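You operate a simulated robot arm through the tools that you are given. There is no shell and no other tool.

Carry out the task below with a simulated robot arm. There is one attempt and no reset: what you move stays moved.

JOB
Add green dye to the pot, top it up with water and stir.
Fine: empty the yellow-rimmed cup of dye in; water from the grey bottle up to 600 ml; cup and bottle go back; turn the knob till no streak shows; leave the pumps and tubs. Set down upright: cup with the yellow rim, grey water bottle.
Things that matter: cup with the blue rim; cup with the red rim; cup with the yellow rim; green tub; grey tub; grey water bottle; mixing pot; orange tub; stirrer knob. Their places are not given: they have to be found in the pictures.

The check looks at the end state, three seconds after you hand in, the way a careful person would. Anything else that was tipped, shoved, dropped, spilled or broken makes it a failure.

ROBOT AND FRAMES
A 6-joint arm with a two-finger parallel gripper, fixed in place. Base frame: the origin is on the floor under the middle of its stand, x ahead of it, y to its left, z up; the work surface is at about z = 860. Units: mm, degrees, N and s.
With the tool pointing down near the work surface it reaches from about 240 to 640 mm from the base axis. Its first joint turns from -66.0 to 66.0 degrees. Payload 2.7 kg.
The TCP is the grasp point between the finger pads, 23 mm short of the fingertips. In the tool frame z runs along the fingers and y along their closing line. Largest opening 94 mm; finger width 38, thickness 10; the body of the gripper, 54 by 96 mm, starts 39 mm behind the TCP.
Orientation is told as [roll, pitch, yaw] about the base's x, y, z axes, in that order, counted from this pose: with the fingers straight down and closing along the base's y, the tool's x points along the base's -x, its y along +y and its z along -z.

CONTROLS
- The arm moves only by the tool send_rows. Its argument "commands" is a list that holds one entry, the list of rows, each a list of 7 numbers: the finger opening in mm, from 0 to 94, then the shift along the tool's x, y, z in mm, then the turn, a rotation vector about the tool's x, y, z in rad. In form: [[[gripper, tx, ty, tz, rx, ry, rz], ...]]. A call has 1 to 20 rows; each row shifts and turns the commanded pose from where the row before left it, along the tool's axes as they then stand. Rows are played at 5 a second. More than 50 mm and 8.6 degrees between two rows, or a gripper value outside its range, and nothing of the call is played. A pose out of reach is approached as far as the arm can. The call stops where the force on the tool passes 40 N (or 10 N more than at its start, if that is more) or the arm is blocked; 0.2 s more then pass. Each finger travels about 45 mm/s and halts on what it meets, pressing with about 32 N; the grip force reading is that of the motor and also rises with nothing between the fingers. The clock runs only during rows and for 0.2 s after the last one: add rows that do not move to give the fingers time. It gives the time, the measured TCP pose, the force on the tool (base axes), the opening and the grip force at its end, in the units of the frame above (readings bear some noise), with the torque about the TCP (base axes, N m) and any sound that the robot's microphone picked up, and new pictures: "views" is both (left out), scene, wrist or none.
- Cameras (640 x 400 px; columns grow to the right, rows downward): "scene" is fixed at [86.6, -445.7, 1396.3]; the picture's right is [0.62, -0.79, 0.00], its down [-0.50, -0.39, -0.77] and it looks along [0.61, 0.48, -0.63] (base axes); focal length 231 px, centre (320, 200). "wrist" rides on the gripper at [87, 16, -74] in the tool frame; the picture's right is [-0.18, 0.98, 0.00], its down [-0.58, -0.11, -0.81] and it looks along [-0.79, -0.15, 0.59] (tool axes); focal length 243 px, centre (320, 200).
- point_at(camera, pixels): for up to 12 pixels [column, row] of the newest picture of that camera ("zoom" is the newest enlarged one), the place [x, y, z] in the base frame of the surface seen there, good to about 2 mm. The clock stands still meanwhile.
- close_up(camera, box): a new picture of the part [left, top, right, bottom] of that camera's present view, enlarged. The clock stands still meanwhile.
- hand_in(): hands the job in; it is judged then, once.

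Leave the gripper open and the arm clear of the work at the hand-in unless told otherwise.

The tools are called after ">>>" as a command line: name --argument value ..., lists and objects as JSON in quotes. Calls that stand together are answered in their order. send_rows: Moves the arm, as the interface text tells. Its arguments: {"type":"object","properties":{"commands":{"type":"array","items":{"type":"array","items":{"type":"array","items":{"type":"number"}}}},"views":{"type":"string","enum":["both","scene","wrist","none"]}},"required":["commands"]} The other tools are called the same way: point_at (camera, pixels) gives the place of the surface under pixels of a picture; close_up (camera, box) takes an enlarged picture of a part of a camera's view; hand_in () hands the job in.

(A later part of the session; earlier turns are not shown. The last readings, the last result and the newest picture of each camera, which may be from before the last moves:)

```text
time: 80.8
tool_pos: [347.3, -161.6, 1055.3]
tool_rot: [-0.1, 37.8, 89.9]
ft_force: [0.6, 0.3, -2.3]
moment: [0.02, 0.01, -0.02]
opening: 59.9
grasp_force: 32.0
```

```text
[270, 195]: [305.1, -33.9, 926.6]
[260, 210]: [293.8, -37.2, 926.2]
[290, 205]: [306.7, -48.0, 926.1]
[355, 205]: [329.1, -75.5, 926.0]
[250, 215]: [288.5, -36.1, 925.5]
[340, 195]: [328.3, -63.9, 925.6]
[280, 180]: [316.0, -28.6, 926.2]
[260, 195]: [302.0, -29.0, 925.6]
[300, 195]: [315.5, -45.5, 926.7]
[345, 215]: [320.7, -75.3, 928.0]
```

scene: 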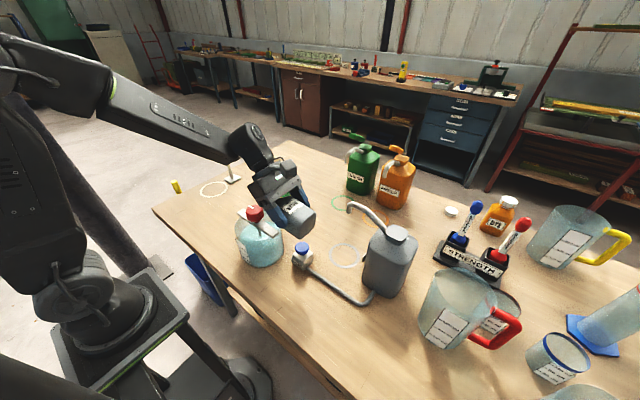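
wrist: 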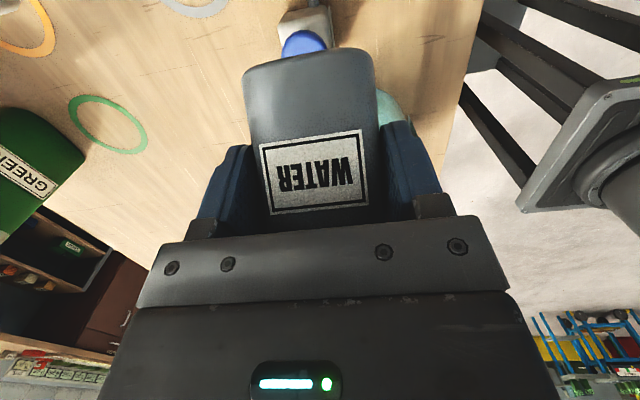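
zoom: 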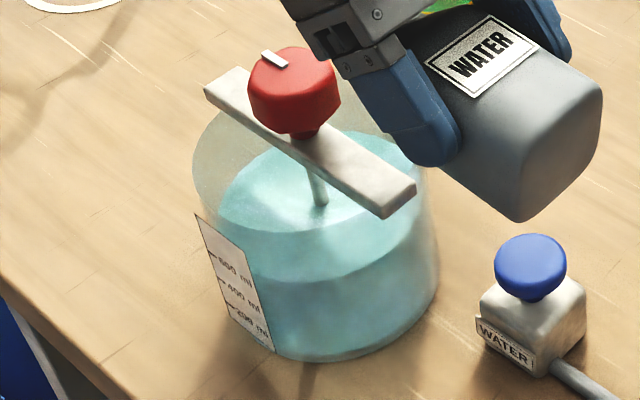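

Level ≈926.1, tick at ≈927.7. I zoom on the label to compare the waterline with the 600 ml tick directly.

>>> close_up --camera "scene" --box '[228, 235, 260, 270]'

>>> point_at --camera "zoom" --pixels '[[258, 125], [265, 128], [253, 121], [277, 184], [283, 187], [270, 181], [298, 241], [303, 244]]'

```text
11.43 times, centred on (244, 252) of scene
```

zoom: 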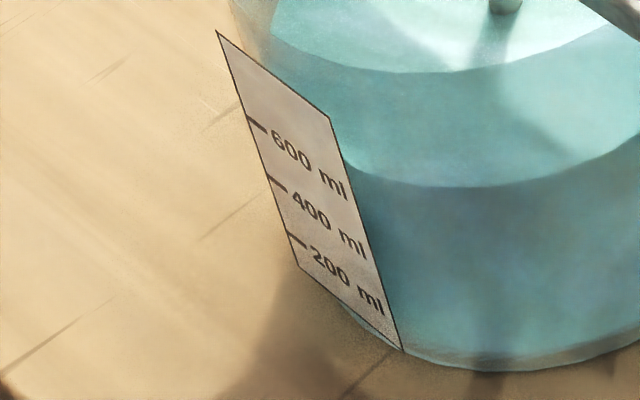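

```text
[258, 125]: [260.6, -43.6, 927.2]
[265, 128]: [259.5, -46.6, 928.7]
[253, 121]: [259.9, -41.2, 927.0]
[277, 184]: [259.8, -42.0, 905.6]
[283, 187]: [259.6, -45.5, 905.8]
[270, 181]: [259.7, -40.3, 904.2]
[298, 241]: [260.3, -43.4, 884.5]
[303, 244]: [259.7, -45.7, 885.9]
```

Ticks fit: 400 → 906, 600 → 927.6; the level 926.1 means ≈586 ml. About 15–20 ml more: tilt ~2° and hold.

>>> send_rows --commands '[[[45, 0, 0, 0, 0, 0.012, 0], [45, 0, 0, 0, 0, 0.012, 0], [45, 0, 0, 0, 0, 0.008, 0], [45, 0, 0, 0, 0, 0, 0], [45, 0, 0, 0, 0, 0, 0], [45, 0, 0, 0, 0, 0, 0]]]' --views "scene"

>>> close_up --camera "scene" --box '[228, 195, 292, 275]'

>>> point_at --camera "zoom" --pixels '[[270, 195], [260, 210], [290, 205], [355, 205], [250, 215], [340, 195], [280, 180], [260, 195], [300, 195], [285, 215], [265, 180], [345, 190]]'

```text
time: 82.2
tool_pos: [347.0, -161.3, 1056.2]
tool_rot: [-0.1, 39.8, 89.9]
ft_force: [-0.3, -0.7, -2.4]
moment: [0.03, 0.01, 0.0]
opening: 59.7
grasp_force: 31.7
```

scene: 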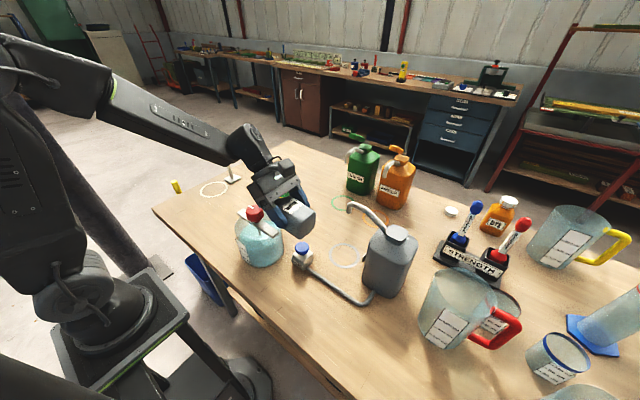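

```text
5.00 times, centred on (260, 235) of scene
```

zoom: 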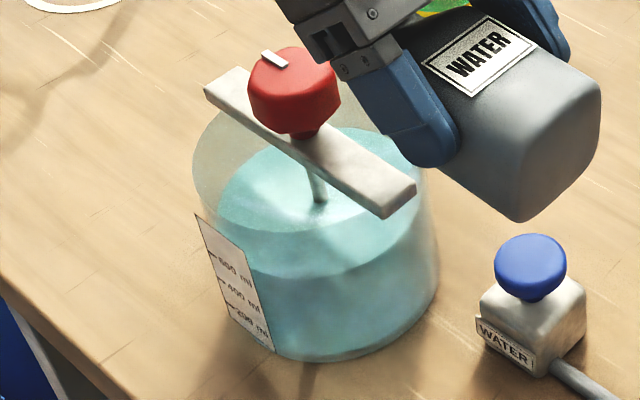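

```text
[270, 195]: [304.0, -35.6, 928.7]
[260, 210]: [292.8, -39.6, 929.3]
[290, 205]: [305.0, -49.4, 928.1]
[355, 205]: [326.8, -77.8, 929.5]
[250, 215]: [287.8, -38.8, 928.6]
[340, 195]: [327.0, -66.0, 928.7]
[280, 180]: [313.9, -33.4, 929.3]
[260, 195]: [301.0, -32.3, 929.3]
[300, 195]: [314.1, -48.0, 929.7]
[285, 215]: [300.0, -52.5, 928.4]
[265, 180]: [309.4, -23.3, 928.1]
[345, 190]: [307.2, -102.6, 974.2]
```

Level ≈928.9 (≈603–612 ml by the ticks). Stop now: tilt the bottle back upright, raising it in between.

>>> send_rows --commands '[[[45, 0, 0, 0, 0, -0.05, 0], [45, 0, 0, 0, 0, -0.1, 0], [45, 0, 0, 0, 0, -0.1, 0], [45, 0, 0, 0, 0, -0.1, 0], [45, 0, 0, 0, 0, -0.1, 0], [45, 0, 0, 0, 0, -0.1, 0], [45, 0, 0, 0, 0, -0.057, 0], [45, 1.2, 0, -13.3, 0, 0, 0], [45, 1.2, 0, -13.3, 0, 0, 0], [45, 1.2, 0, -13.3, 0, 0, 0], [45, 0, 0, 0, 0, -0.1, 0], [45, 0, 0, 0, 0, -0.1, 0], [45, 0, 0, 0, 0, -0.1, 0], [45, 0, 0, 0, 0, -0.1, 0], [45, 0, 0, 0, 0, -0.1, 0], [45, 0, 0, 0, 0, -0.1, 0], [45, 0, 0, 0, 0, -0.1, 0], [45, 0, 0, 0, 0, -0.1, 0], [45, 0, 0, 0, 0, -0.073, 0], [45, 0, 0, 0, 0, 0, 0]]]'

>>> close_up --camera "scene" --box '[228, 195, 292, 275]'

>>> point_at --camera "zoom" --pixels '[[270, 195], [260, 210], [290, 205], [355, 205], [250, 215], [340, 195], [280, 180], [260, 195], [300, 195], [285, 215], [265, 180]]'

```text
time: 86.4
tool_pos: [347.7, -159.9, 1096.6]
tool_rot: [-0.2, -45.1, 90.2]
ft_force: [0.8, -0.6, -1.1]
moment: [-0.01, 0.0, -0.01]
opening: 60.0
grasp_force: 32.0
```

scene: 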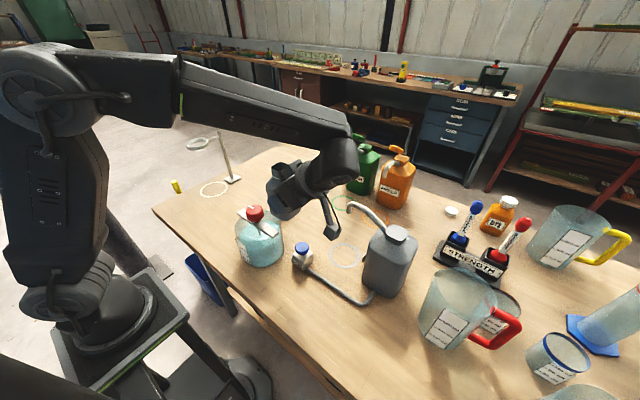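
wrist: 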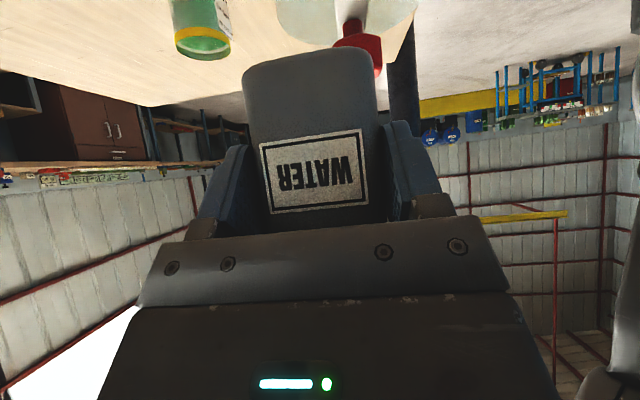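

```text
5.00 times, centred on (260, 235) of scene
```

zoom: 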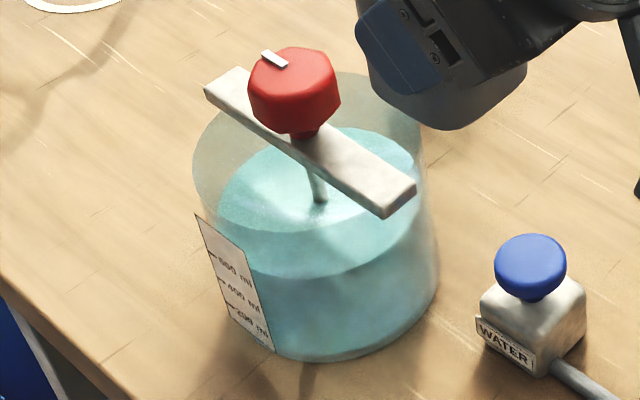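

```text
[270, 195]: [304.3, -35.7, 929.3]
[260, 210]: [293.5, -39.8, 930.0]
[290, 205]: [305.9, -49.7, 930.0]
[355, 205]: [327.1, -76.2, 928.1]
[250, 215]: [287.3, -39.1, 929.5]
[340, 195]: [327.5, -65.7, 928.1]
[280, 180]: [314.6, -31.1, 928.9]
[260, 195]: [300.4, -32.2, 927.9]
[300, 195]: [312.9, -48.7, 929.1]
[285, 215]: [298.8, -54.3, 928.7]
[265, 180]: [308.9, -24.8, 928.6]
```

Level steady at ≈928.9. Carry the bottle back along +y to (365.6,141.2), same height.

>>> send_rows --commands '[[[45, -4.04, -0.34, 4.04, 0, 0, 0], [45, -8.1, -0.68, 8.1, 0, 0, 0], [45, -13.47, -1.13, 13.47, 0, 0, 0], [45, -13.47, -1.13, 13.47, 0, 0, 0], [45, -13.47, -1.13, 13.47, 0, 0, 0], [45, -13.47, -1.13, 13.47, 0, 0, 0], [45, -13.47, -1.13, 13.47, 0, 0, 0], [45, -13.47, -1.13, 13.47, 0, 0, 0], [45, -13.47, -1.13, 13.47, 0, 0, 0], [45, -13.47, -1.13, 13.47, 0, 0, 0], [45, -13.47, -1.13, 13.47, 0, 0, 0], [45, -13.47, -1.13, 13.47, 0, 0, 0], [45, -13.47, -1.13, 13.47, 0, 0, 0], [45, -13.47, -1.13, 13.47, 0, 0, 0], [45, -13.47, -1.13, 13.47, 0, 0, 0], [45, -13.47, -1.13, 13.47, 0, 0, 0], [45, -8.1, -0.68, 8.1, 0, 0, 0], [45, -4.04, -0.34, 4.04, 0, 0, 0], [45, 0, 0, 0, 0, 0, 0]]]'

```text
time: 90.4
tool_pos: [363.6, 140.8, 1095.6]
tool_rot: [-0.2, -44.9, 90.3]
ft_force: [-0.4, -0.4, -1.9]
moment: [0.0, -0.02, -0.03]
opening: 59.8
grasp_force: 31.9
```

scene: 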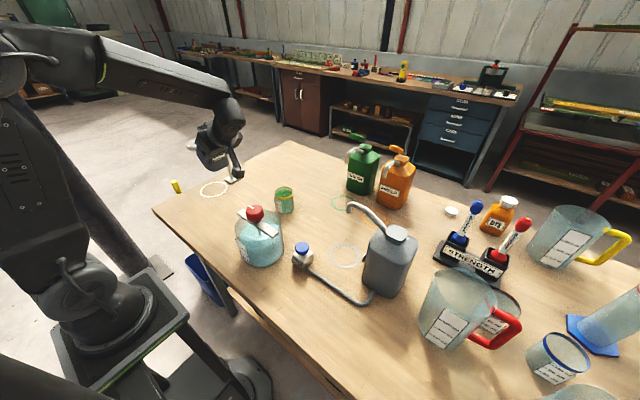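
wrist: 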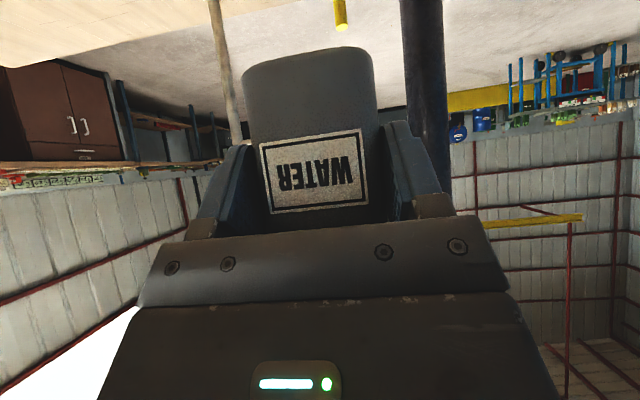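

Yaw the bottle back by −90° to its original heading.

>>> send_rows --commands '[[[45, 0, 0, 0, 0.05, 0, 0.05], [45, 0, 0, 0, 0.101, 0, 0.101], [45, 0, 0, 0, 0.101, 0, 0.101], [45, 0, 0, 0, 0.101, 0, 0.101], [45, 0, 0, 0, 0.101, 0, 0.101], [45, 0, 0, 0, 0.101, 0, 0.101], [45, 0, 0, 0, 0.101, 0, 0.101], [45, 0, 0, 0, 0.101, 0, 0.101], [45, 0, 0, 0, 0.101, 0, 0.101], [45, 0, 0, 0, 0.101, 0, 0.101], [45, 0, 0, 0, 0.101, 0, 0.101], [45, 0, 0, 0, 0.05, 0, 0.05], [45, 0, 0, 0, 0, 0, 0], [45, 0, 0, 0, 0, 0, 0]]]'

>>> send_rows --commands '[[[45, 0, 0, 0, 0, 0, 0]]]' --views "none"

>>> send_rows --commands '[[[45, 0, 0, 0, 0, 0, 0]]]' --views "none"

```text
time: 93.4
tool_pos: [365.0, 140.9, 1095.6]
tool_rot: [0.1, -45.1, 0.0]
ft_force: [-0.1, 0.0, -1.7]
moment: [0.0, 0.02, -0.01]
opening: 59.7
grasp_force: 31.8
```

scene: 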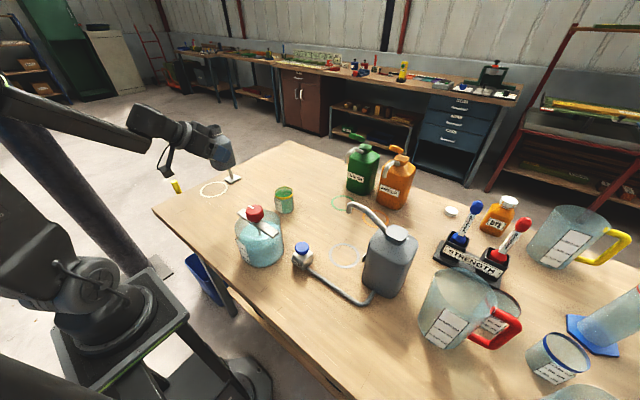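
wrist: 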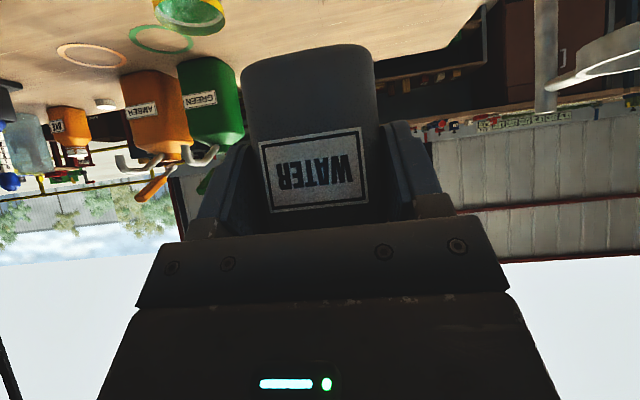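

```text
time: 93.8
tool_pos: [365.6, 140.8, 1096.8]
tool_rot: [-0.1, -45.1, 0.0]
ft_force: [0.2, -0.4, -2.2]
moment: [-0.02, 0.02, 0.01]
opening: 59.8
grasp_force: 32.2
```

```text
time: 94.2
tool_pos: [365.9, 140.9, 1095.2]
tool_rot: [-0.1, -45.2, 0.1]
ft_force: [-0.2, -0.3, -1.2]
moment: [0.0, -0.01, 0.01]
opening: 59.7
grasp_force: 32.3
```

Position matches the pick-up line. Lower ~168 mm, slowing at the end.

>>> send_rows --commands '[[[45, 7, 0, 7, 0, 0, 0], [45, 14.14, 0, 14.14, 0, 0, 0], [45, 14.14, 0, 14.14, 0, 0, 0], [45, 14.14, 0, 14.14, 0, 0, 0], [45, 14.14, 0, 14.14, 0, 0, 0], [45, 14.14, 0, 14.14, 0, 0, 0], [45, 14.14, 0, 14.14, 0, 0, 0], [45, 12, 0, 12, 0, 0, 0], [45, 8, 0, 8, 0, 0, 0], [45, 5, 0, 5, 0, 0, 0], [45, 2, 0, 2, 0, 0, 0], [45, 0, 0, 0, 0, 0, 0], [45, 0, 0, 0, 0, 0, 0]]]'

>>> send_rows --commands '[[[45, 0, 0, 0, 0, 0, 0]]]' --views "none"

```text
time: 97.0
tool_pos: [365.6, 141.6, 928.1]
tool_rot: [0.2, -45.1, 0.0]
ft_force: [0.2, -0.3, -0.8]
moment: [0.0, 0.06, -0.01]
opening: 59.7
grasp_force: 31.5
```

scene: 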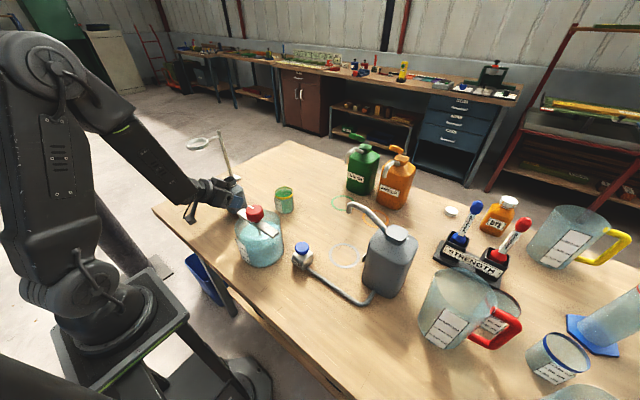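
wrist: 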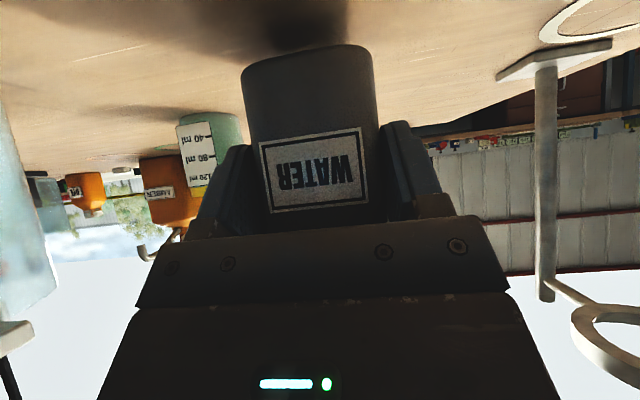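

```text
time: 97.4
tool_pos: [365.4, 140.3, 929.2]
tool_rot: [0.0, -45.0, 0.0]
ft_force: [0.0, -0.9, -2.0]
moment: [-0.01, 0.03, 0.03]
opening: 59.9
grasp_force: 31.3
```

Now ~16 mm above the table. Lower 13 mm in shrinking steps.

>>> send_rows --commands '[[[45, 3.5, 0, 3.5, 0, 0, 0], [45, 2.8, 0, 2.8, 0, 0, 0], [45, 1.4, 0, 1.4, 0, 0, 0], [45, 0.8, 0, 0.8, 0, 0, 0], [45, 0.7, 0, 0.7, 0, 0, 0], [45, 0, 0, 0, 0, 0, 0], [45, 0, 0, 0, 0, 0, 0]]]' --views "none"

>>> send_rows --commands '[[[45, 0.7, 0, 0.7, 0, 0, 0], [45, 0, 0, 0, 0, 0, 0]]]' --views "none"

```text
time: 99.0
tool_pos: [365.6, 141.4, 915.9]
tool_rot: [0.1, -45.1, 0.1]
ft_force: [0.7, -0.2, -2.9]
moment: [-0.01, 0.02, 0.01]
opening: 59.9
grasp_force: 32.2
```

```text
time: 99.6
tool_pos: [364.0, 140.6, 913.4]
tool_rot: [0.0, -45.2, 0.0]
ft_force: [-0.1, 0.4, -1.5]
moment: [-0.03, -0.01, -0.02]
opening: 59.8
grasp_force: 32.5
```

>>> send_rows --commands '[[[45, 0.5, 0, 0.5, 0, 0, 0], [45, 0.5, 0, 0.5, 0, 0, 0], [45, 0, 0, 0, 0, 0, 0]]]' --views "none"

>>> send_rows --commands '[[[45, 0.5, 0, 0.5, 0, 0, 0], [45, 0, 0, 0, 0, 0, 0]]]' --views "none"

```text
time: 100.4
tool_pos: [366.1, 141.1, 915.2]
tool_rot: [0.1, -45.5, 0.0]
ft_force: [-3.8, -4.9, 20.8]
moment: [-0.4, -0.72, -0.22]
opening: 59.7
grasp_force: 32.0
```

```text
time: 101.0
tool_pos: [365.9, 142.1, 913.0]
tool_rot: [0.1, -45.5, 0.0]
ft_force: [-3.7, -5.1, 31.0]
moment: [-0.22, -0.14, -0.06]
opening: 59.8
grasp_force: 31.9
```

Firm contact now (31 N upward), a bit too much. Back off ~1 mm, then check.

>>> send_rows --commands '[[[45, -0.5, 0, -0.5, 0, 0, 0], [45, -0.2, 0, -0.2, 0, 0, 0], [45, 0, 0, 0, 0, 0, 0]]]' --views "none"

```text
time: 101.8
tool_pos: [364.8, 142.1, 913.5]
tool_rot: [-0.1, -45.1, 0.1]
ft_force: [5.1, 0.2, 12.4]
moment: [0.16, -0.87, -0.04]
opening: 59.8
grasp_force: 32.1
```

12 N left. Back off 0.3 mm more, then open slowly.

>>> send_rows --commands '[[[45, -0.2, 0, -0.2, 0, 0, 0], [45, 0, 0, 0, 0, 0, 0]]]' --views "none"

>>> send_rows --commands '[[[61, 0, 0, 0, 0, 0, 0], [65, 0, 0, 0, 0, 0, 0], [78, 0, 0, 0, 0, 0, 0], [94, 0, 0, 0, 0, 0, 0], [94, 0, 0, 0, 0, 0, 0], [94, 0, 0, 0, 0, 0, 0]]]'

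```text
time: 102.4
tool_pos: [364.7, 142.0, 912.8]
tool_rot: [0.0, -45.2, 0.1]
ft_force: [4.8, 0.6, 10.9]
moment: [0.13, -0.72, -0.02]
opening: 59.7
grasp_force: 32.1
```

```text
time: 103.8
tool_pos: [365.0, 140.9, 914.6]
tool_rot: [0.0, -45.2, 0.0]
ft_force: [0.4, 0.0, 0.0]
moment: [0.02, 0.02, -0.03]
opening: 94.0
grasp_force: 0.0
```

scene: 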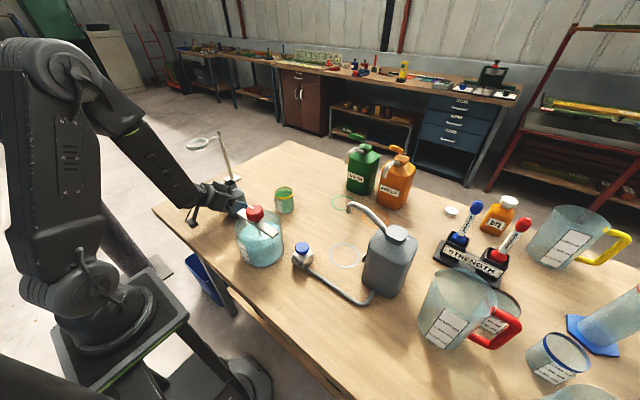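
wrist: 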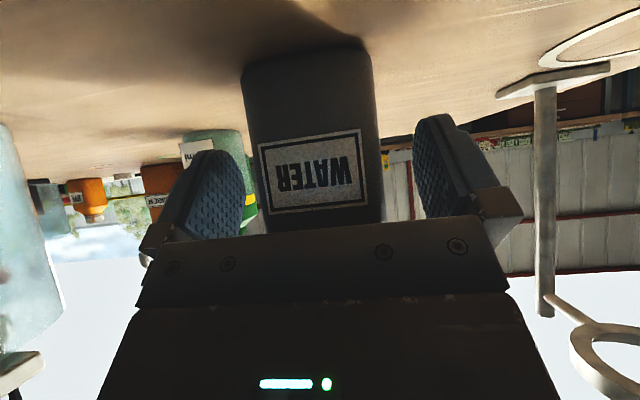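

Bottle released and upright. Rise straight up clear of it.

>>> send_rows --commands '[[[94, -3.5, 0, -3.5, 0, 0, 0], [94, -7, 0, -7, 0, 0, 0], [94, -14.14, 0, -14.14, 0, 0, 0], [94, -14.14, 0, -14.14, 0, 0, 0], [94, -14.14, 0, -14.14, 0, 0, 0], [94, -14.14, 0, -14.14, 0, 0, 0], [94, -14.14, 0, -14.14, 0, 0, 0], [94, -14.14, 0, -14.14, 0, 0, 0], [94, -14.14, 0, -14.14, 0, 0, 0], [94, -14.14, 0, -14.14, 0, 0, 0], [94, -14.14, 0, -14.14, 0, 0, 0], [94, 0, 0, 0, 0, 0, 0]]]'

>>> close_up --camera "scene" --box '[218, 172, 252, 222]'

>>> close_up --camera "scene" --box '[228, 195, 292, 275]'

```text
time: 106.4
tool_pos: [364.2, 141.5, 1108.5]
tool_rot: [-0.1, -45.1, 0.1]
ft_force: [0.6, 0.3, 0.5]
moment: [0.01, -0.04, 0.03]
opening: 93.7
grasp_force: 0.0
```

scene: 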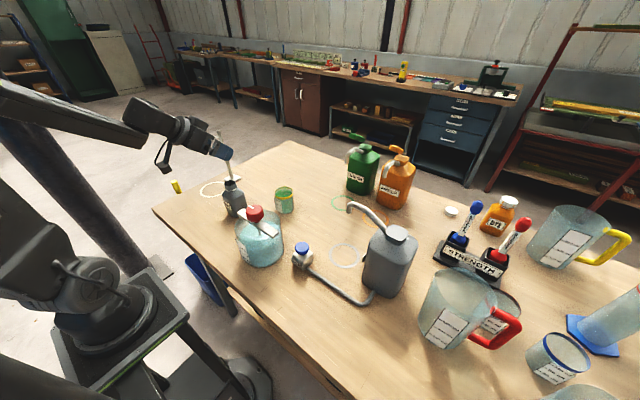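
wrist: 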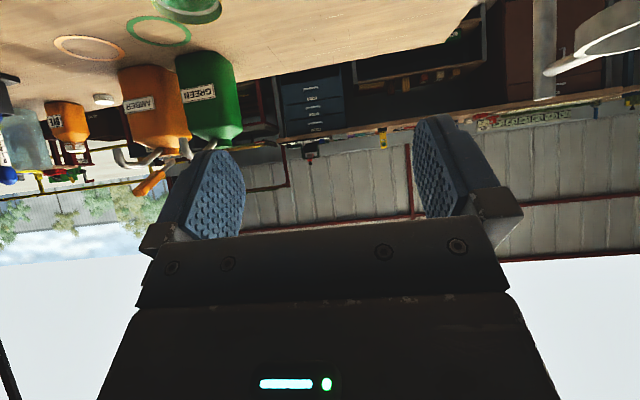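

```text
8.00 times, centred on (235, 197) of scene
```

zoom: 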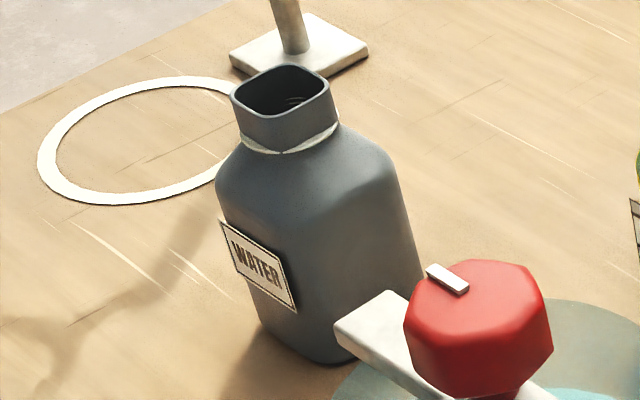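

```text
5.00 times, centred on (260, 235) of scene
```

zoom: 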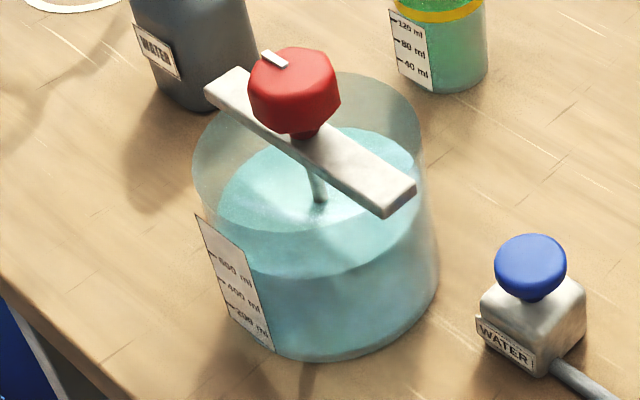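

The bottle stands exactly in its old spot. Now the stirring: untilt, rise and go over the knob (≈(318,-62)).

>>> send_rows --commands '[[[94, -14.14, 0, -14.14, 0, 0, 0], [94, -14.14, 0, -14.14, 0, 0, 0], [94, -14.14, 0, -14.14, 0, 0, 0], [94, 0, 0, 0, 0, 0.1309, 0], [94, 0, 0, 0, 0, 0.1309, 0], [94, 0, 0, 0, 0, 0.1309, 0], [94, 0, 0, 0, 0, 0.1309, 0], [94, 0, 0, 0, 0, 0.1309, 0], [94, 0, 0, 0, 0, 0.1309, 0], [94, 9.2, -40.7, 0, 0, 0, 0], [94, 9.2, -40.7, 0, 0, 0, 0], [94, 9.2, -40.7, 0, 0, 0, 0], [94, 9.2, -40.7, 0, 0, 0, 0], [94, 9.2, -40.7, 0, 0, 0, 0], [94, 0, 0, 0, 0, 0, 0], [94, 0, 0, 0, 0, 0, 0]]]'

>>> close_up --camera "wrist" --box '[220, 0, 420, 125]'

```text
time: 109.8
tool_pos: [319.7, -62.6, 1167.1]
tool_rot: [0.0, 0.0, 0.0]
ft_force: [-0.6, -0.8, -0.2]
moment: [0.04, -0.02, -0.02]
opening: 94.1
grasp_force: 0.0
```

scene: 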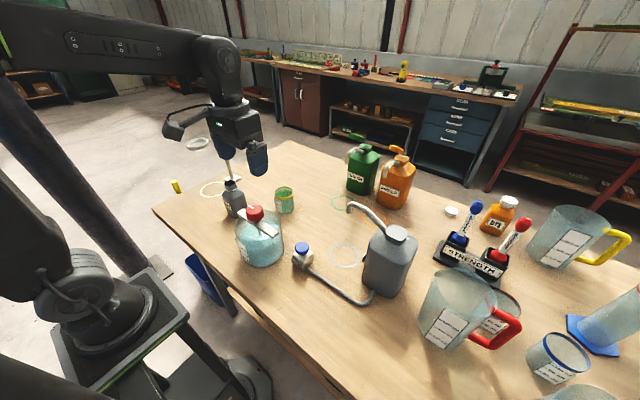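
wrist: 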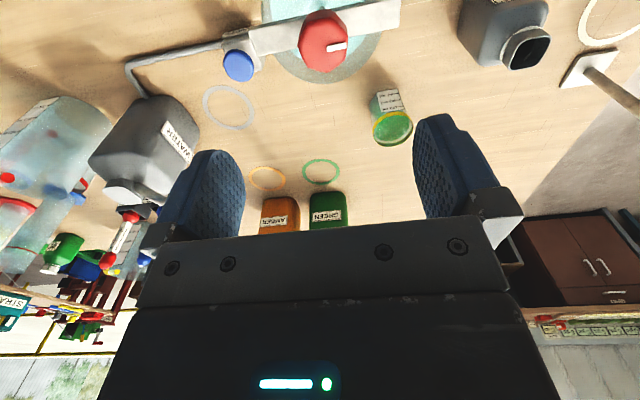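

```text
3.20 times, centred on (320, 62) of wrist
```

zoom: 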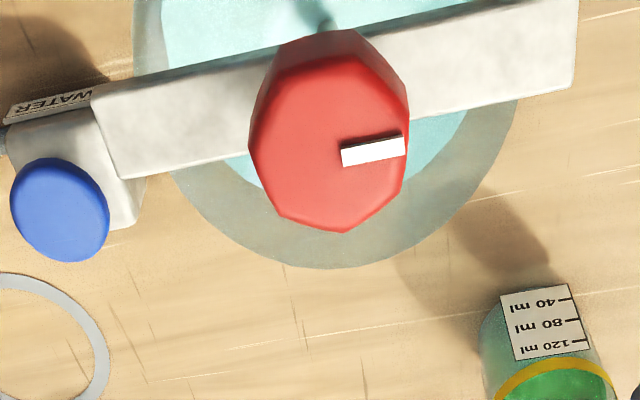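

The knob is an octagon; measuring its outline and top.

>>> point_at --camera "zoom" --pixels '[[253, 145], [405, 120], [340, 228], [352, 58], [330, 145], [282, 210], [400, 180], [285, 75], [400, 90], [400, 148], [345, 158], [330, 35]]'

```text
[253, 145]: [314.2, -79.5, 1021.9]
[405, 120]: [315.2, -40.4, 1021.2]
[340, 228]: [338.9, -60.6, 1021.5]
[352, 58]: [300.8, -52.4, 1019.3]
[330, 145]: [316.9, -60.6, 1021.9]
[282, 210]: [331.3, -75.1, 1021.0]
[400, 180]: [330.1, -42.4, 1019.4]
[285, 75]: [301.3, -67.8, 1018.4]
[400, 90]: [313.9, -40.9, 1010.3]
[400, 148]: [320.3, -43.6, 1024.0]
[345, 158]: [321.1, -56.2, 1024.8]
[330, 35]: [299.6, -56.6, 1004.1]
```

Knob: 7-sided, centre ≈(318.7,-60.3), radius ≈20, top 1022; bar top 978.5. I turn the tool −12.9° yaw so one pad lies on a flat, centre on the knob and lower to about 1040.

>>> send_rows --commands '[[[94, 0, 0, 0, 0, 0, 0.1125], [94, 0, 0, 0, 0, 0, 0.1125], [94, 0, 0, 0, 0, 0, 0], [94, 0, 0, 0, 0, 0, 0]]]' --views "none"

>>> send_rows --commands '[[[94, 0, 0, 0, 0, 0, 0]]]' --views "none"

>>> send_rows --commands '[[[94, 0, 0, 0, 0, 0, 0]]]' --views "none"

```text
time: 110.8
tool_pos: [319.1, -62.3, 1166.8]
tool_rot: [0.0, 0.0, -12.9]
ft_force: [0.1, 0.8, 0.4]
moment: [-0.02, 0.01, 0.01]
opening: 94.2
grasp_force: 0.0
```

```text
time: 111.2
tool_pos: [318.8, -62.7, 1167.5]
tool_rot: [0.0, -0.1, -12.8]
ft_force: [-0.5, -0.2, -0.2]
moment: [0.02, 0.0, 0.03]
opening: 94.0
grasp_force: 0.1
```

```text
time: 111.6
tool_pos: [318.4, -62.2, 1166.9]
tool_rot: [0.0, -0.1, -12.7]
ft_force: [-0.3, 0.2, 0.8]
moment: [-0.02, 0.01, -0.04]
opening: 94.1
grasp_force: 0.0
```

Average position (318.8,-62.4,1167). Shift +2.1 mm in y and descend to ≈1040 to check alignment.

>>> send_rows --commands '[[[94, 0.57, 2.03, 21, 0, 0, 0], [94, 0, 0, 21, 0, 0, 0], [94, 0, 0, 21, 0, 0, 0], [94, 0, 0, 21, 0, 0, 0], [94, 0, 0, 21, 0, 0, 0], [94, 0, 0, 21, 0, 0, 0], [94, 0, 0, 0, 0, 0, 0], [94, 0, 0, 0, 0, 0, 0]]]'

>>> close_up --camera "scene" --box '[200, 140, 310, 260]'

```text
time: 113.4
tool_pos: [319.7, -60.1, 1040.9]
tool_rot: [0.1, -0.1, -12.8]
ft_force: [0.5, 1.5, -0.1]
moment: [0.04, -0.02, 0.0]
opening: 94.4
grasp_force: 0.0
```

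scene: 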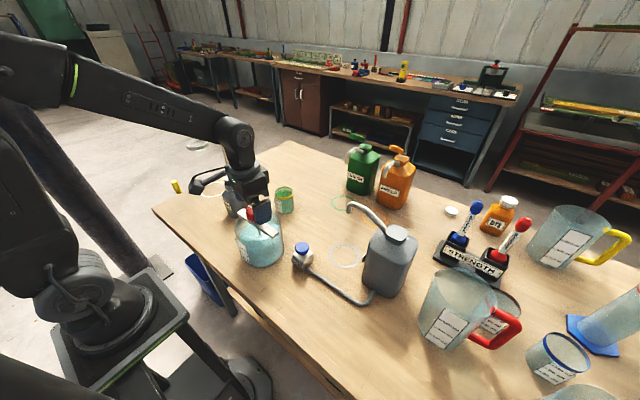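
wrist: 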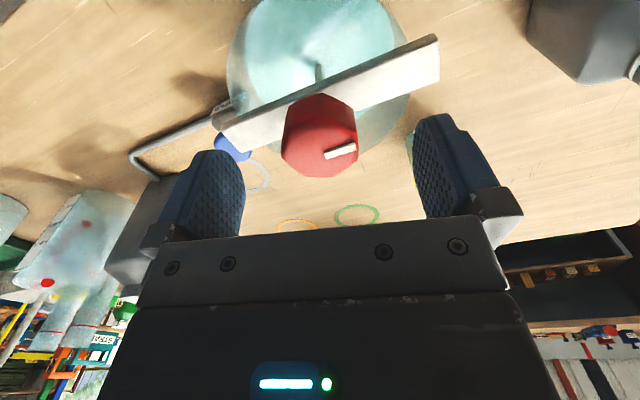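

```text
3.33 times, centred on (255, 200) of scene
```

zoom: 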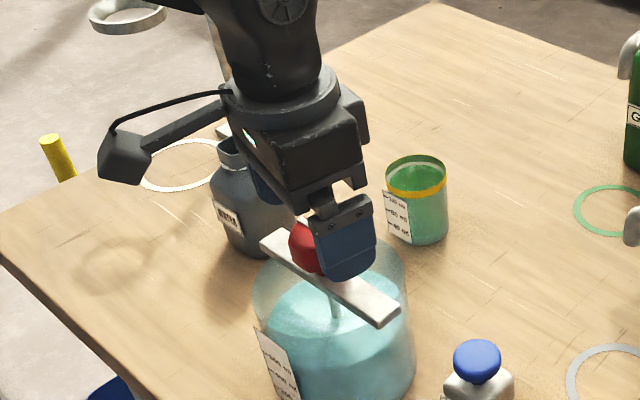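

Well aligned. Lower 28 mm to TCP ≈1012.5 (tips ≈989.5, 11 mm above the bar), then close on the knob.

>>> send_rows --commands '[[[94, 0, 0, 10, 0, 0, 0], [94, 0, 0, 10, 0, 0, 0], [94, 0, 0, 8, 0, 0, 0], [94, 0, 0, 0, 0, 0, 0], [80, 0, 0, 0, 0, 0, 0], [60, 0, 0, 0, 0, 0, 0], [45, 0, 0, 0, 0, 0, 0], [30, 0, 0, 0, 0, 0, 0], [30, 0, 0, 0, 0, 0, 0], [30, 0, 0, 0, 0, 0, 0]]]'

```text
time: 115.6
tool_pos: [319.2, -59.8, 1011.9]
tool_rot: [0.1, -0.1, -12.8]
ft_force: [1.4, 6.0, -1.5]
moment: [0.03, -0.02, -0.01]
opening: 40.6
grasp_force: 44.9
```

scene: 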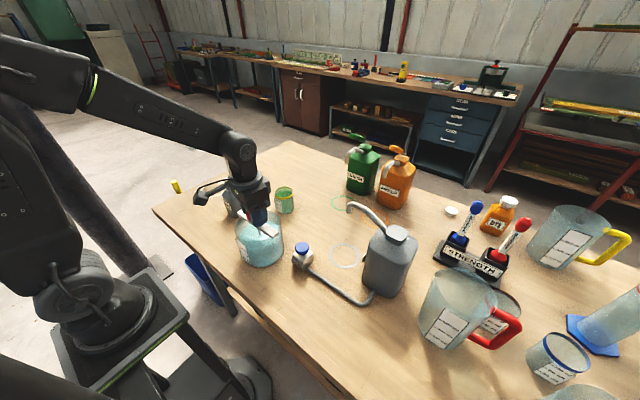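
wrist: 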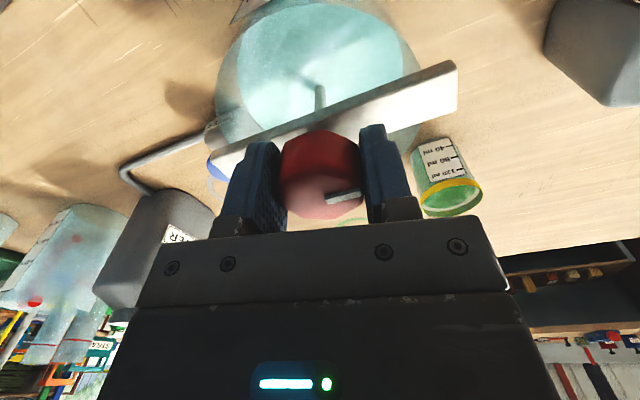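

Gripped at 40.6 mm with a side force of 6 N in +y; ease by moving +0.7 mm in y.

>>> send_rows --commands '[[[30, 0.1, 0.7, 0, 0, 0, 0], [30, 0, 0, 0, 0, 0, 0], [30, 0, 0, 0, 0, 0, 0]]]' --views "scene"

>>> close_up --camera "scene" --box '[215, 170, 311, 280]'

```text
time: 116.4
tool_pos: [319.6, -58.6, 1012.8]
tool_rot: [-0.1, -0.1, -12.9]
ft_force: [4.3, -3.9, -12.6]
moment: [-0.11, -0.52, -0.02]
opening: 40.8
grasp_force: 45.0
```

scene: 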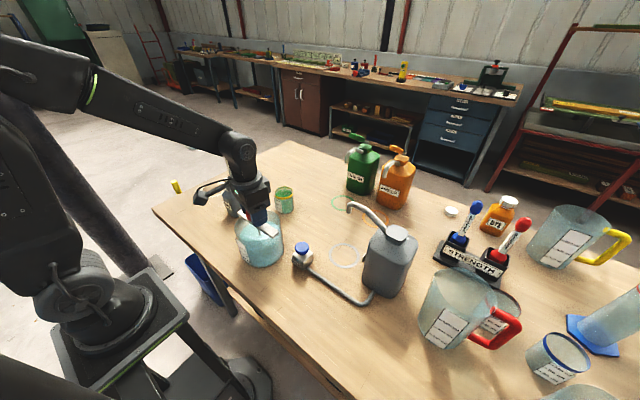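

```text
3.64 times, centred on (263, 225) of scene
```

zoom: 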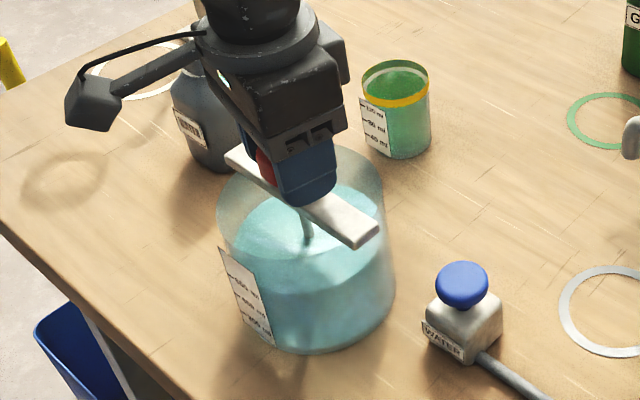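

The tool now feels −12.6 N in z and small sideways forces: I'm pulling up on the knob. Relax downward by 0.4 mm and back −0.3 mm in y.

>>> send_rows --commands '[[[30, 0, -0.3, 0.4, 0, 0, 0], [30, 0, 0, 0, 0, 0, 0]]]' --views "none"

```text
time: 117.0
tool_pos: [318.9, -59.5, 1012.5]
tool_rot: [0.1, -0.1, -12.8]
ft_force: [9.8, 0.5, -12.4]
moment: [-0.35, 0.54, -0.02]
opening: 41.1
grasp_force: 45.2
```

Read again without moving.

>>> send_rows --commands '[[[30, 0, 0, 0, 0, 0, 0]]]' --views "none"

>>> send_rows --commands '[[[30, 0, 0, 0, 0, 0, 0]]]' --views "none"

```text
time: 117.4
tool_pos: [319.3, -59.1, 1012.0]
tool_rot: [0.2, -0.2, -12.8]
ft_force: [10.8, 0.9, -14.2]
moment: [-0.17, 0.31, -0.01]
opening: 40.6
grasp_force: 44.4
```

```text
time: 117.8
tool_pos: [319.2, -59.5, 1013.5]
tool_rot: [0.0, -0.1, -12.8]
ft_force: [11.2, 1.2, -14.8]
moment: [-0.17, 0.05, -0.02]
opening: 40.8
grasp_force: 45.0
```

Steady forces remain (Fx≈+11, Fz≈−14). I check whether the pot has been shifted or lifted, comparing with the earlier enlarged view.

>>> close_up --camera "scene" --box '[228, 195, 292, 275]'

>>> point_at --camera "zoom" --pixels '[[210, 85], [385, 205], [410, 185], [245, 255], [260, 295], [300, 60], [260, 85], [275, 345]]'

```text
5.00 times, centred on (260, 235) of scene
```

zoom: 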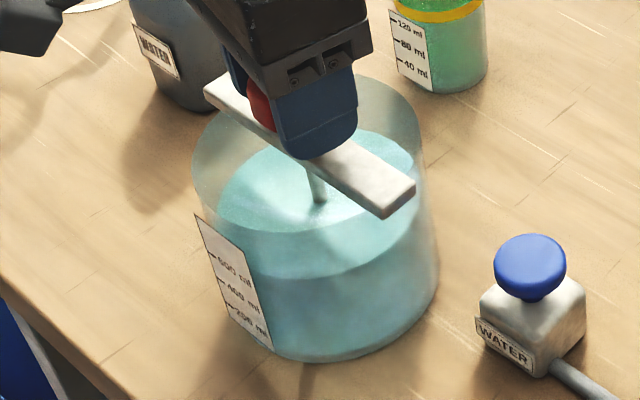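

```text
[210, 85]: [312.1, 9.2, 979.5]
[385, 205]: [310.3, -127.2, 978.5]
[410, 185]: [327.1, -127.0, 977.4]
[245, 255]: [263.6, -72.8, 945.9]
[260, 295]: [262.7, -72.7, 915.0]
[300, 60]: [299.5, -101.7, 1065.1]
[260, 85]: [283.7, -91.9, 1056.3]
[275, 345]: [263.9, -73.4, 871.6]
```

The pot hasn't moved. Try a small turn: three rows of −0.1 rad about tool z, watching forces.

>>> send_rows --commands '[[[30, 0, 0, 0, 0, 0, -0.1], [30, 0, 0, 0, 0, 0, -0.1], [30, 0, 0, 0, 0, 0, -0.1]]]'

>>> close_up --camera "scene" --box '[228, 195, 292, 275]'

```text
time: 118.6
tool_pos: [320.0, -59.3, 1011.7]
tool_rot: [0.1, -0.1, 4.4]
ft_force: [5.1, -3.8, -15.0]
moment: [0.12, -0.83, -0.01]
opening: 40.6
grasp_force: 44.9
```

scene: 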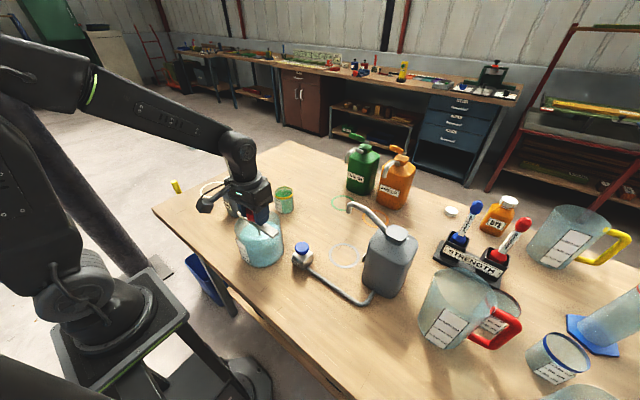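
wrist: 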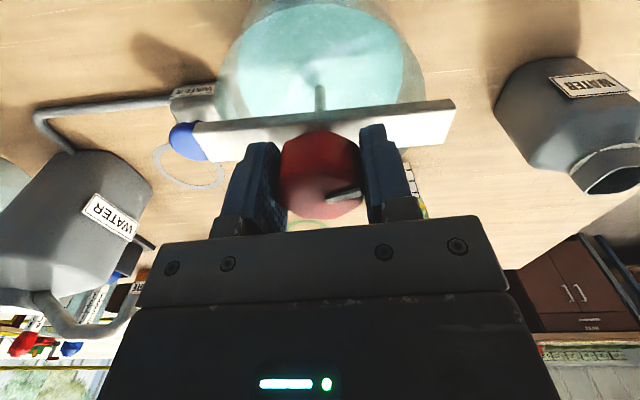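

```text
5.00 times, centred on (260, 235) of scene
```

zoom: 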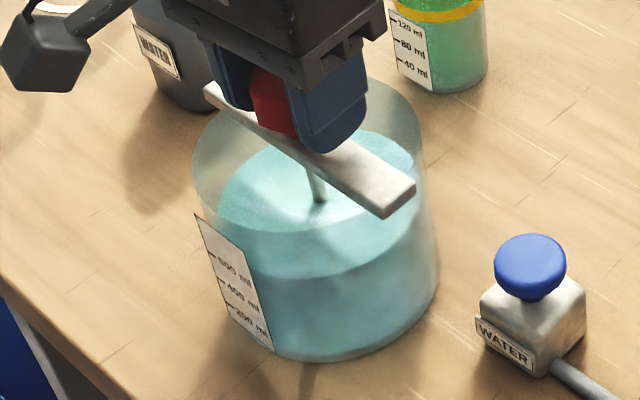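

The knob turns freely with the gripper (pointer fixed in the wrist view, bar and pot still). Continue turning ~100°.

>>> send_rows --commands '[[[30, 0, 0, 0, 0, 0, -0.14], [30, 0, 0, 0, 0, 0, -0.14], [30, 0, 0, 0, 0, 0, -0.14], [30, 0, 0, 0, 0, 0, -0.14], [30, 0, 0, 0, 0, 0, -0.14], [30, 0, 0, 0, 0, 0, -0.14], [30, 0, 0, 0, 0, 0, -0.14], [30, 0, 0, 0, 0, 0, -0.14], [30, 0, 0, 0, 0, 0, -0.14], [30, 0, 0, 0, 0, 0, -0.14], [30, 0, 0, 0, 0, 0, -0.14], [30, 0, 0, 0, 0, 0, -0.14]]]'

>>> close_up --camera "scene" --box '[228, 195, 292, 275]'

```text
time: 121.2
tool_pos: [319.9, -60.0, 1013.6]
tool_rot: [-0.2, 0.1, 100.9]
ft_force: [19.4, 2.9, -23.1]
moment: [-0.22, 0.37, 0.0]
opening: 39.9
grasp_force: 44.6
```

scene: 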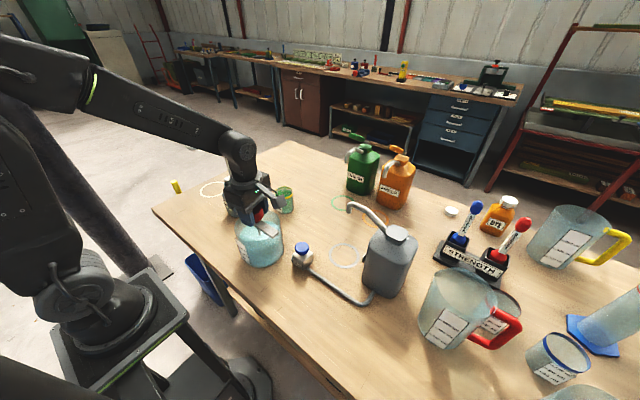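
wrist: 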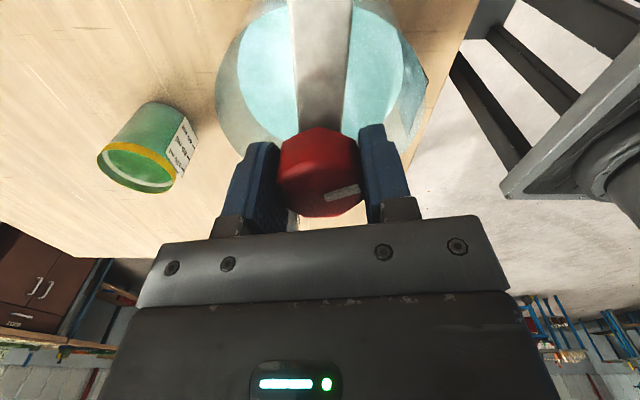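

```text
5.00 times, centred on (260, 235) of scene
```

zoom: 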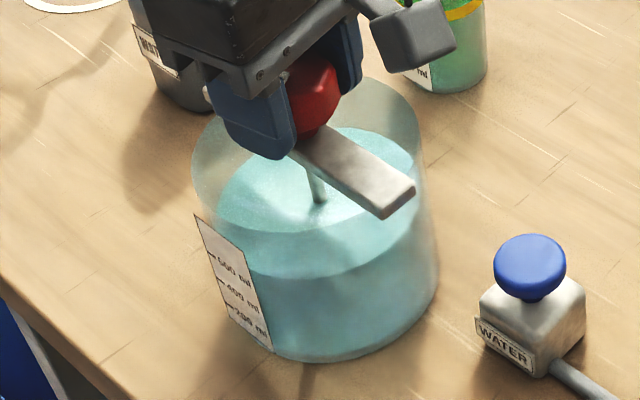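

Turned to yaw 101°, forces grew (Fx 19, Fz −23). I check pot position again before going on.

>>> point_at --camera "zoom" --pixels '[[385, 205], [410, 185], [245, 255], [260, 295], [270, 345], [200, 220], [350, 330], [430, 200]]'

>>> close_up --camera "scene" --box '[228, 235, 260, 270]'

```text
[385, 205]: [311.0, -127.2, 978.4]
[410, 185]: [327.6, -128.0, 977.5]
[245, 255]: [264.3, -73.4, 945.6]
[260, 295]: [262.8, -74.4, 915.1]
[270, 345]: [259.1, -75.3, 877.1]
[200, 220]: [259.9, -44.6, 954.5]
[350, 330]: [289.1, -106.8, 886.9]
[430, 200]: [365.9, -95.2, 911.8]
```

```text
11.43 times, centred on (244, 252) of scene
```

zoom: 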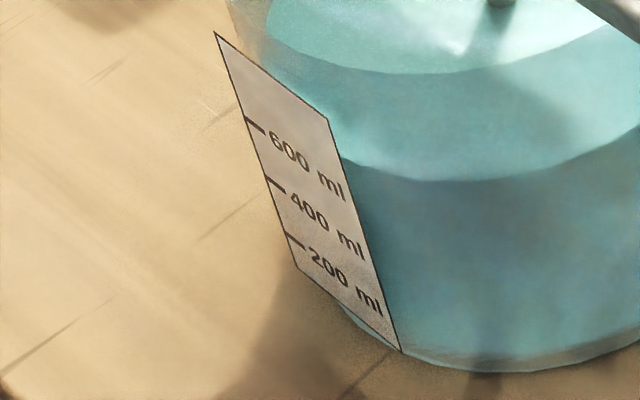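

Pot moved at most ~0.5 mm. The tool needs to be ~1 mm more to +x and a little lower to be centred; correct that and read the force.

>>> send_rows --commands '[[[30, 0.1, -0.5, 0.5, 0, 0, 0], [30, 0.1, -0.5, 0.5, 0, 0, 0], [30, 0, 0, 0, 0, 0, 0]]]' --views "none"

```text
time: 122.0
tool_pos: [319.2, -60.2, 1013.2]
tool_rot: [-0.2, -0.1, 100.6]
ft_force: [-2.2, 10.4, 19.6]
moment: [0.49, 0.62, -0.01]
opening: 39.9
grasp_force: 45.7
```

Fz now +19.6, Fy +10: rise 0.45 mm and move +0.5 mm in y.

>>> send_rows --commands '[[[30, -0.49, -0.1, -0.45, 0, 0, 0], [30, 0, 0, 0, 0, 0, 0]]]' --views "none"

```text
time: 122.6
tool_pos: [319.8, -60.8, 1013.4]
tool_rot: [-0.2, 0.0, 100.7]
ft_force: [-3.1, -0.6, 25.9]
moment: [0.07, 0.61, -0.02]
opening: 40.0
grasp_force: 44.4
```

Reading again to see whether it settles.

>>> send_rows --commands '[[[30, 0, 0, 0, 0, 0, 0]]]' --views "none"

```text
time: 123.0
tool_pos: [320.9, -59.7, 1013.1]
tool_rot: [-0.1, 0.1, 100.6]
ft_force: [-4.4, -3.4, 30.5]
moment: [-0.54, 0.46, 0.04]
opening: 40.1
grasp_force: 45.0
```

The controller keeps building force as long as pose error remains. I release the knob to relax, and read the free pose.

>>> send_rows --commands '[[[42, 0, 0, 0, 0, 0, 0], [55, 0, 0, 0, 0, 0, 0], [70, 0, 0, 0, 0, 0, 0], [70, 0, 0, 0, 0, 0, 0]]]'

>>> send_rows --commands '[[[70, 0, 0, 0, 0, 0, 0]]]' --views "none"

>>> send_rows --commands '[[[70, 0, 0, 0, 0, 0, 0]]]' --views "none"

```text
time: 124.0
tool_pos: [319.4, -59.2, 1011.9]
tool_rot: [-0.2, 0.0, 100.5]
ft_force: [0.0, 0.3, 1.0]
moment: [0.01, 0.02, 0.0]
opening: 70.0
grasp_force: 0.1
```

scene: 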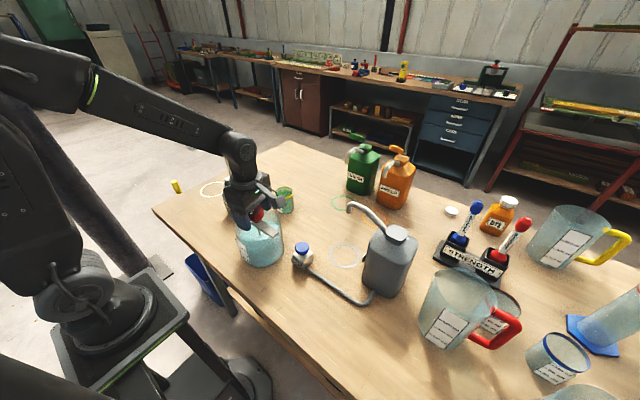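
wrist: 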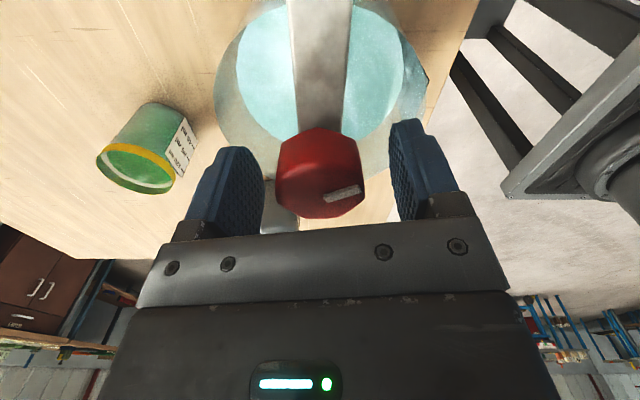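

```text
time: 124.4
tool_pos: [320.0, -59.3, 1012.1]
tool_rot: [-0.1, 0.0, 100.6]
ft_force: [0.3, 0.4, 0.3]
moment: [-0.03, 0.01, -0.01]
opening: 70.0
grasp_force: 0.1
```

```text
time: 124.8
tool_pos: [320.5, -59.5, 1012.1]
tool_rot: [-0.1, 0.0, 100.5]
ft_force: [-1.1, -0.3, -0.2]
moment: [0.0, -0.02, -0.01]
opening: 70.2
grasp_force: 0.0
```

Free pose (320.0,-59.3,1012). Measuring the knob's edges in this view to centre well before regripping.

>>> close_up --camera "wrist" --box '[250, 110, 390, 230]'

>>> point_at --camera "wrist" --pixels '[[278, 185], [363, 190], [281, 150], [358, 152], [320, 128], [320, 175], [340, 217], [288, 212], [330, 195], [355, 190], [290, 140], [350, 140]]'

```text
3.33 times, centred on (320, 170) of wrist
```

zoom: 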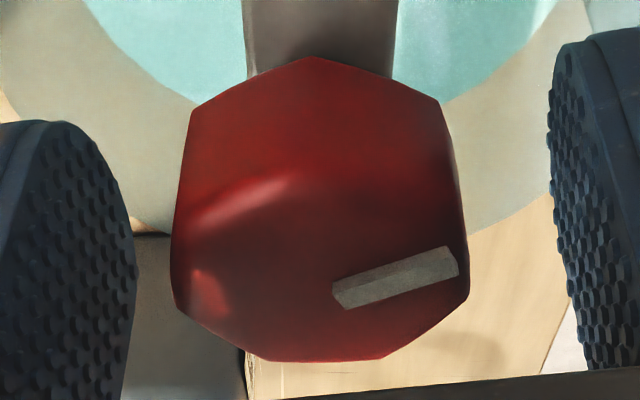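

```text
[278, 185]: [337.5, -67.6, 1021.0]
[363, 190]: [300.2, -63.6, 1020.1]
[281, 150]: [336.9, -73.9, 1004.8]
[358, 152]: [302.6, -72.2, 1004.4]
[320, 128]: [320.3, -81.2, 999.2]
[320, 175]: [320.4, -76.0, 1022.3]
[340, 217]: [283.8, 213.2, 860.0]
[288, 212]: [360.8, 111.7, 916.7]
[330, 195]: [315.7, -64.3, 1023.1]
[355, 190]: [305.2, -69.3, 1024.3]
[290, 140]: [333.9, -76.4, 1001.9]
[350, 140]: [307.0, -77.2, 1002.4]
```

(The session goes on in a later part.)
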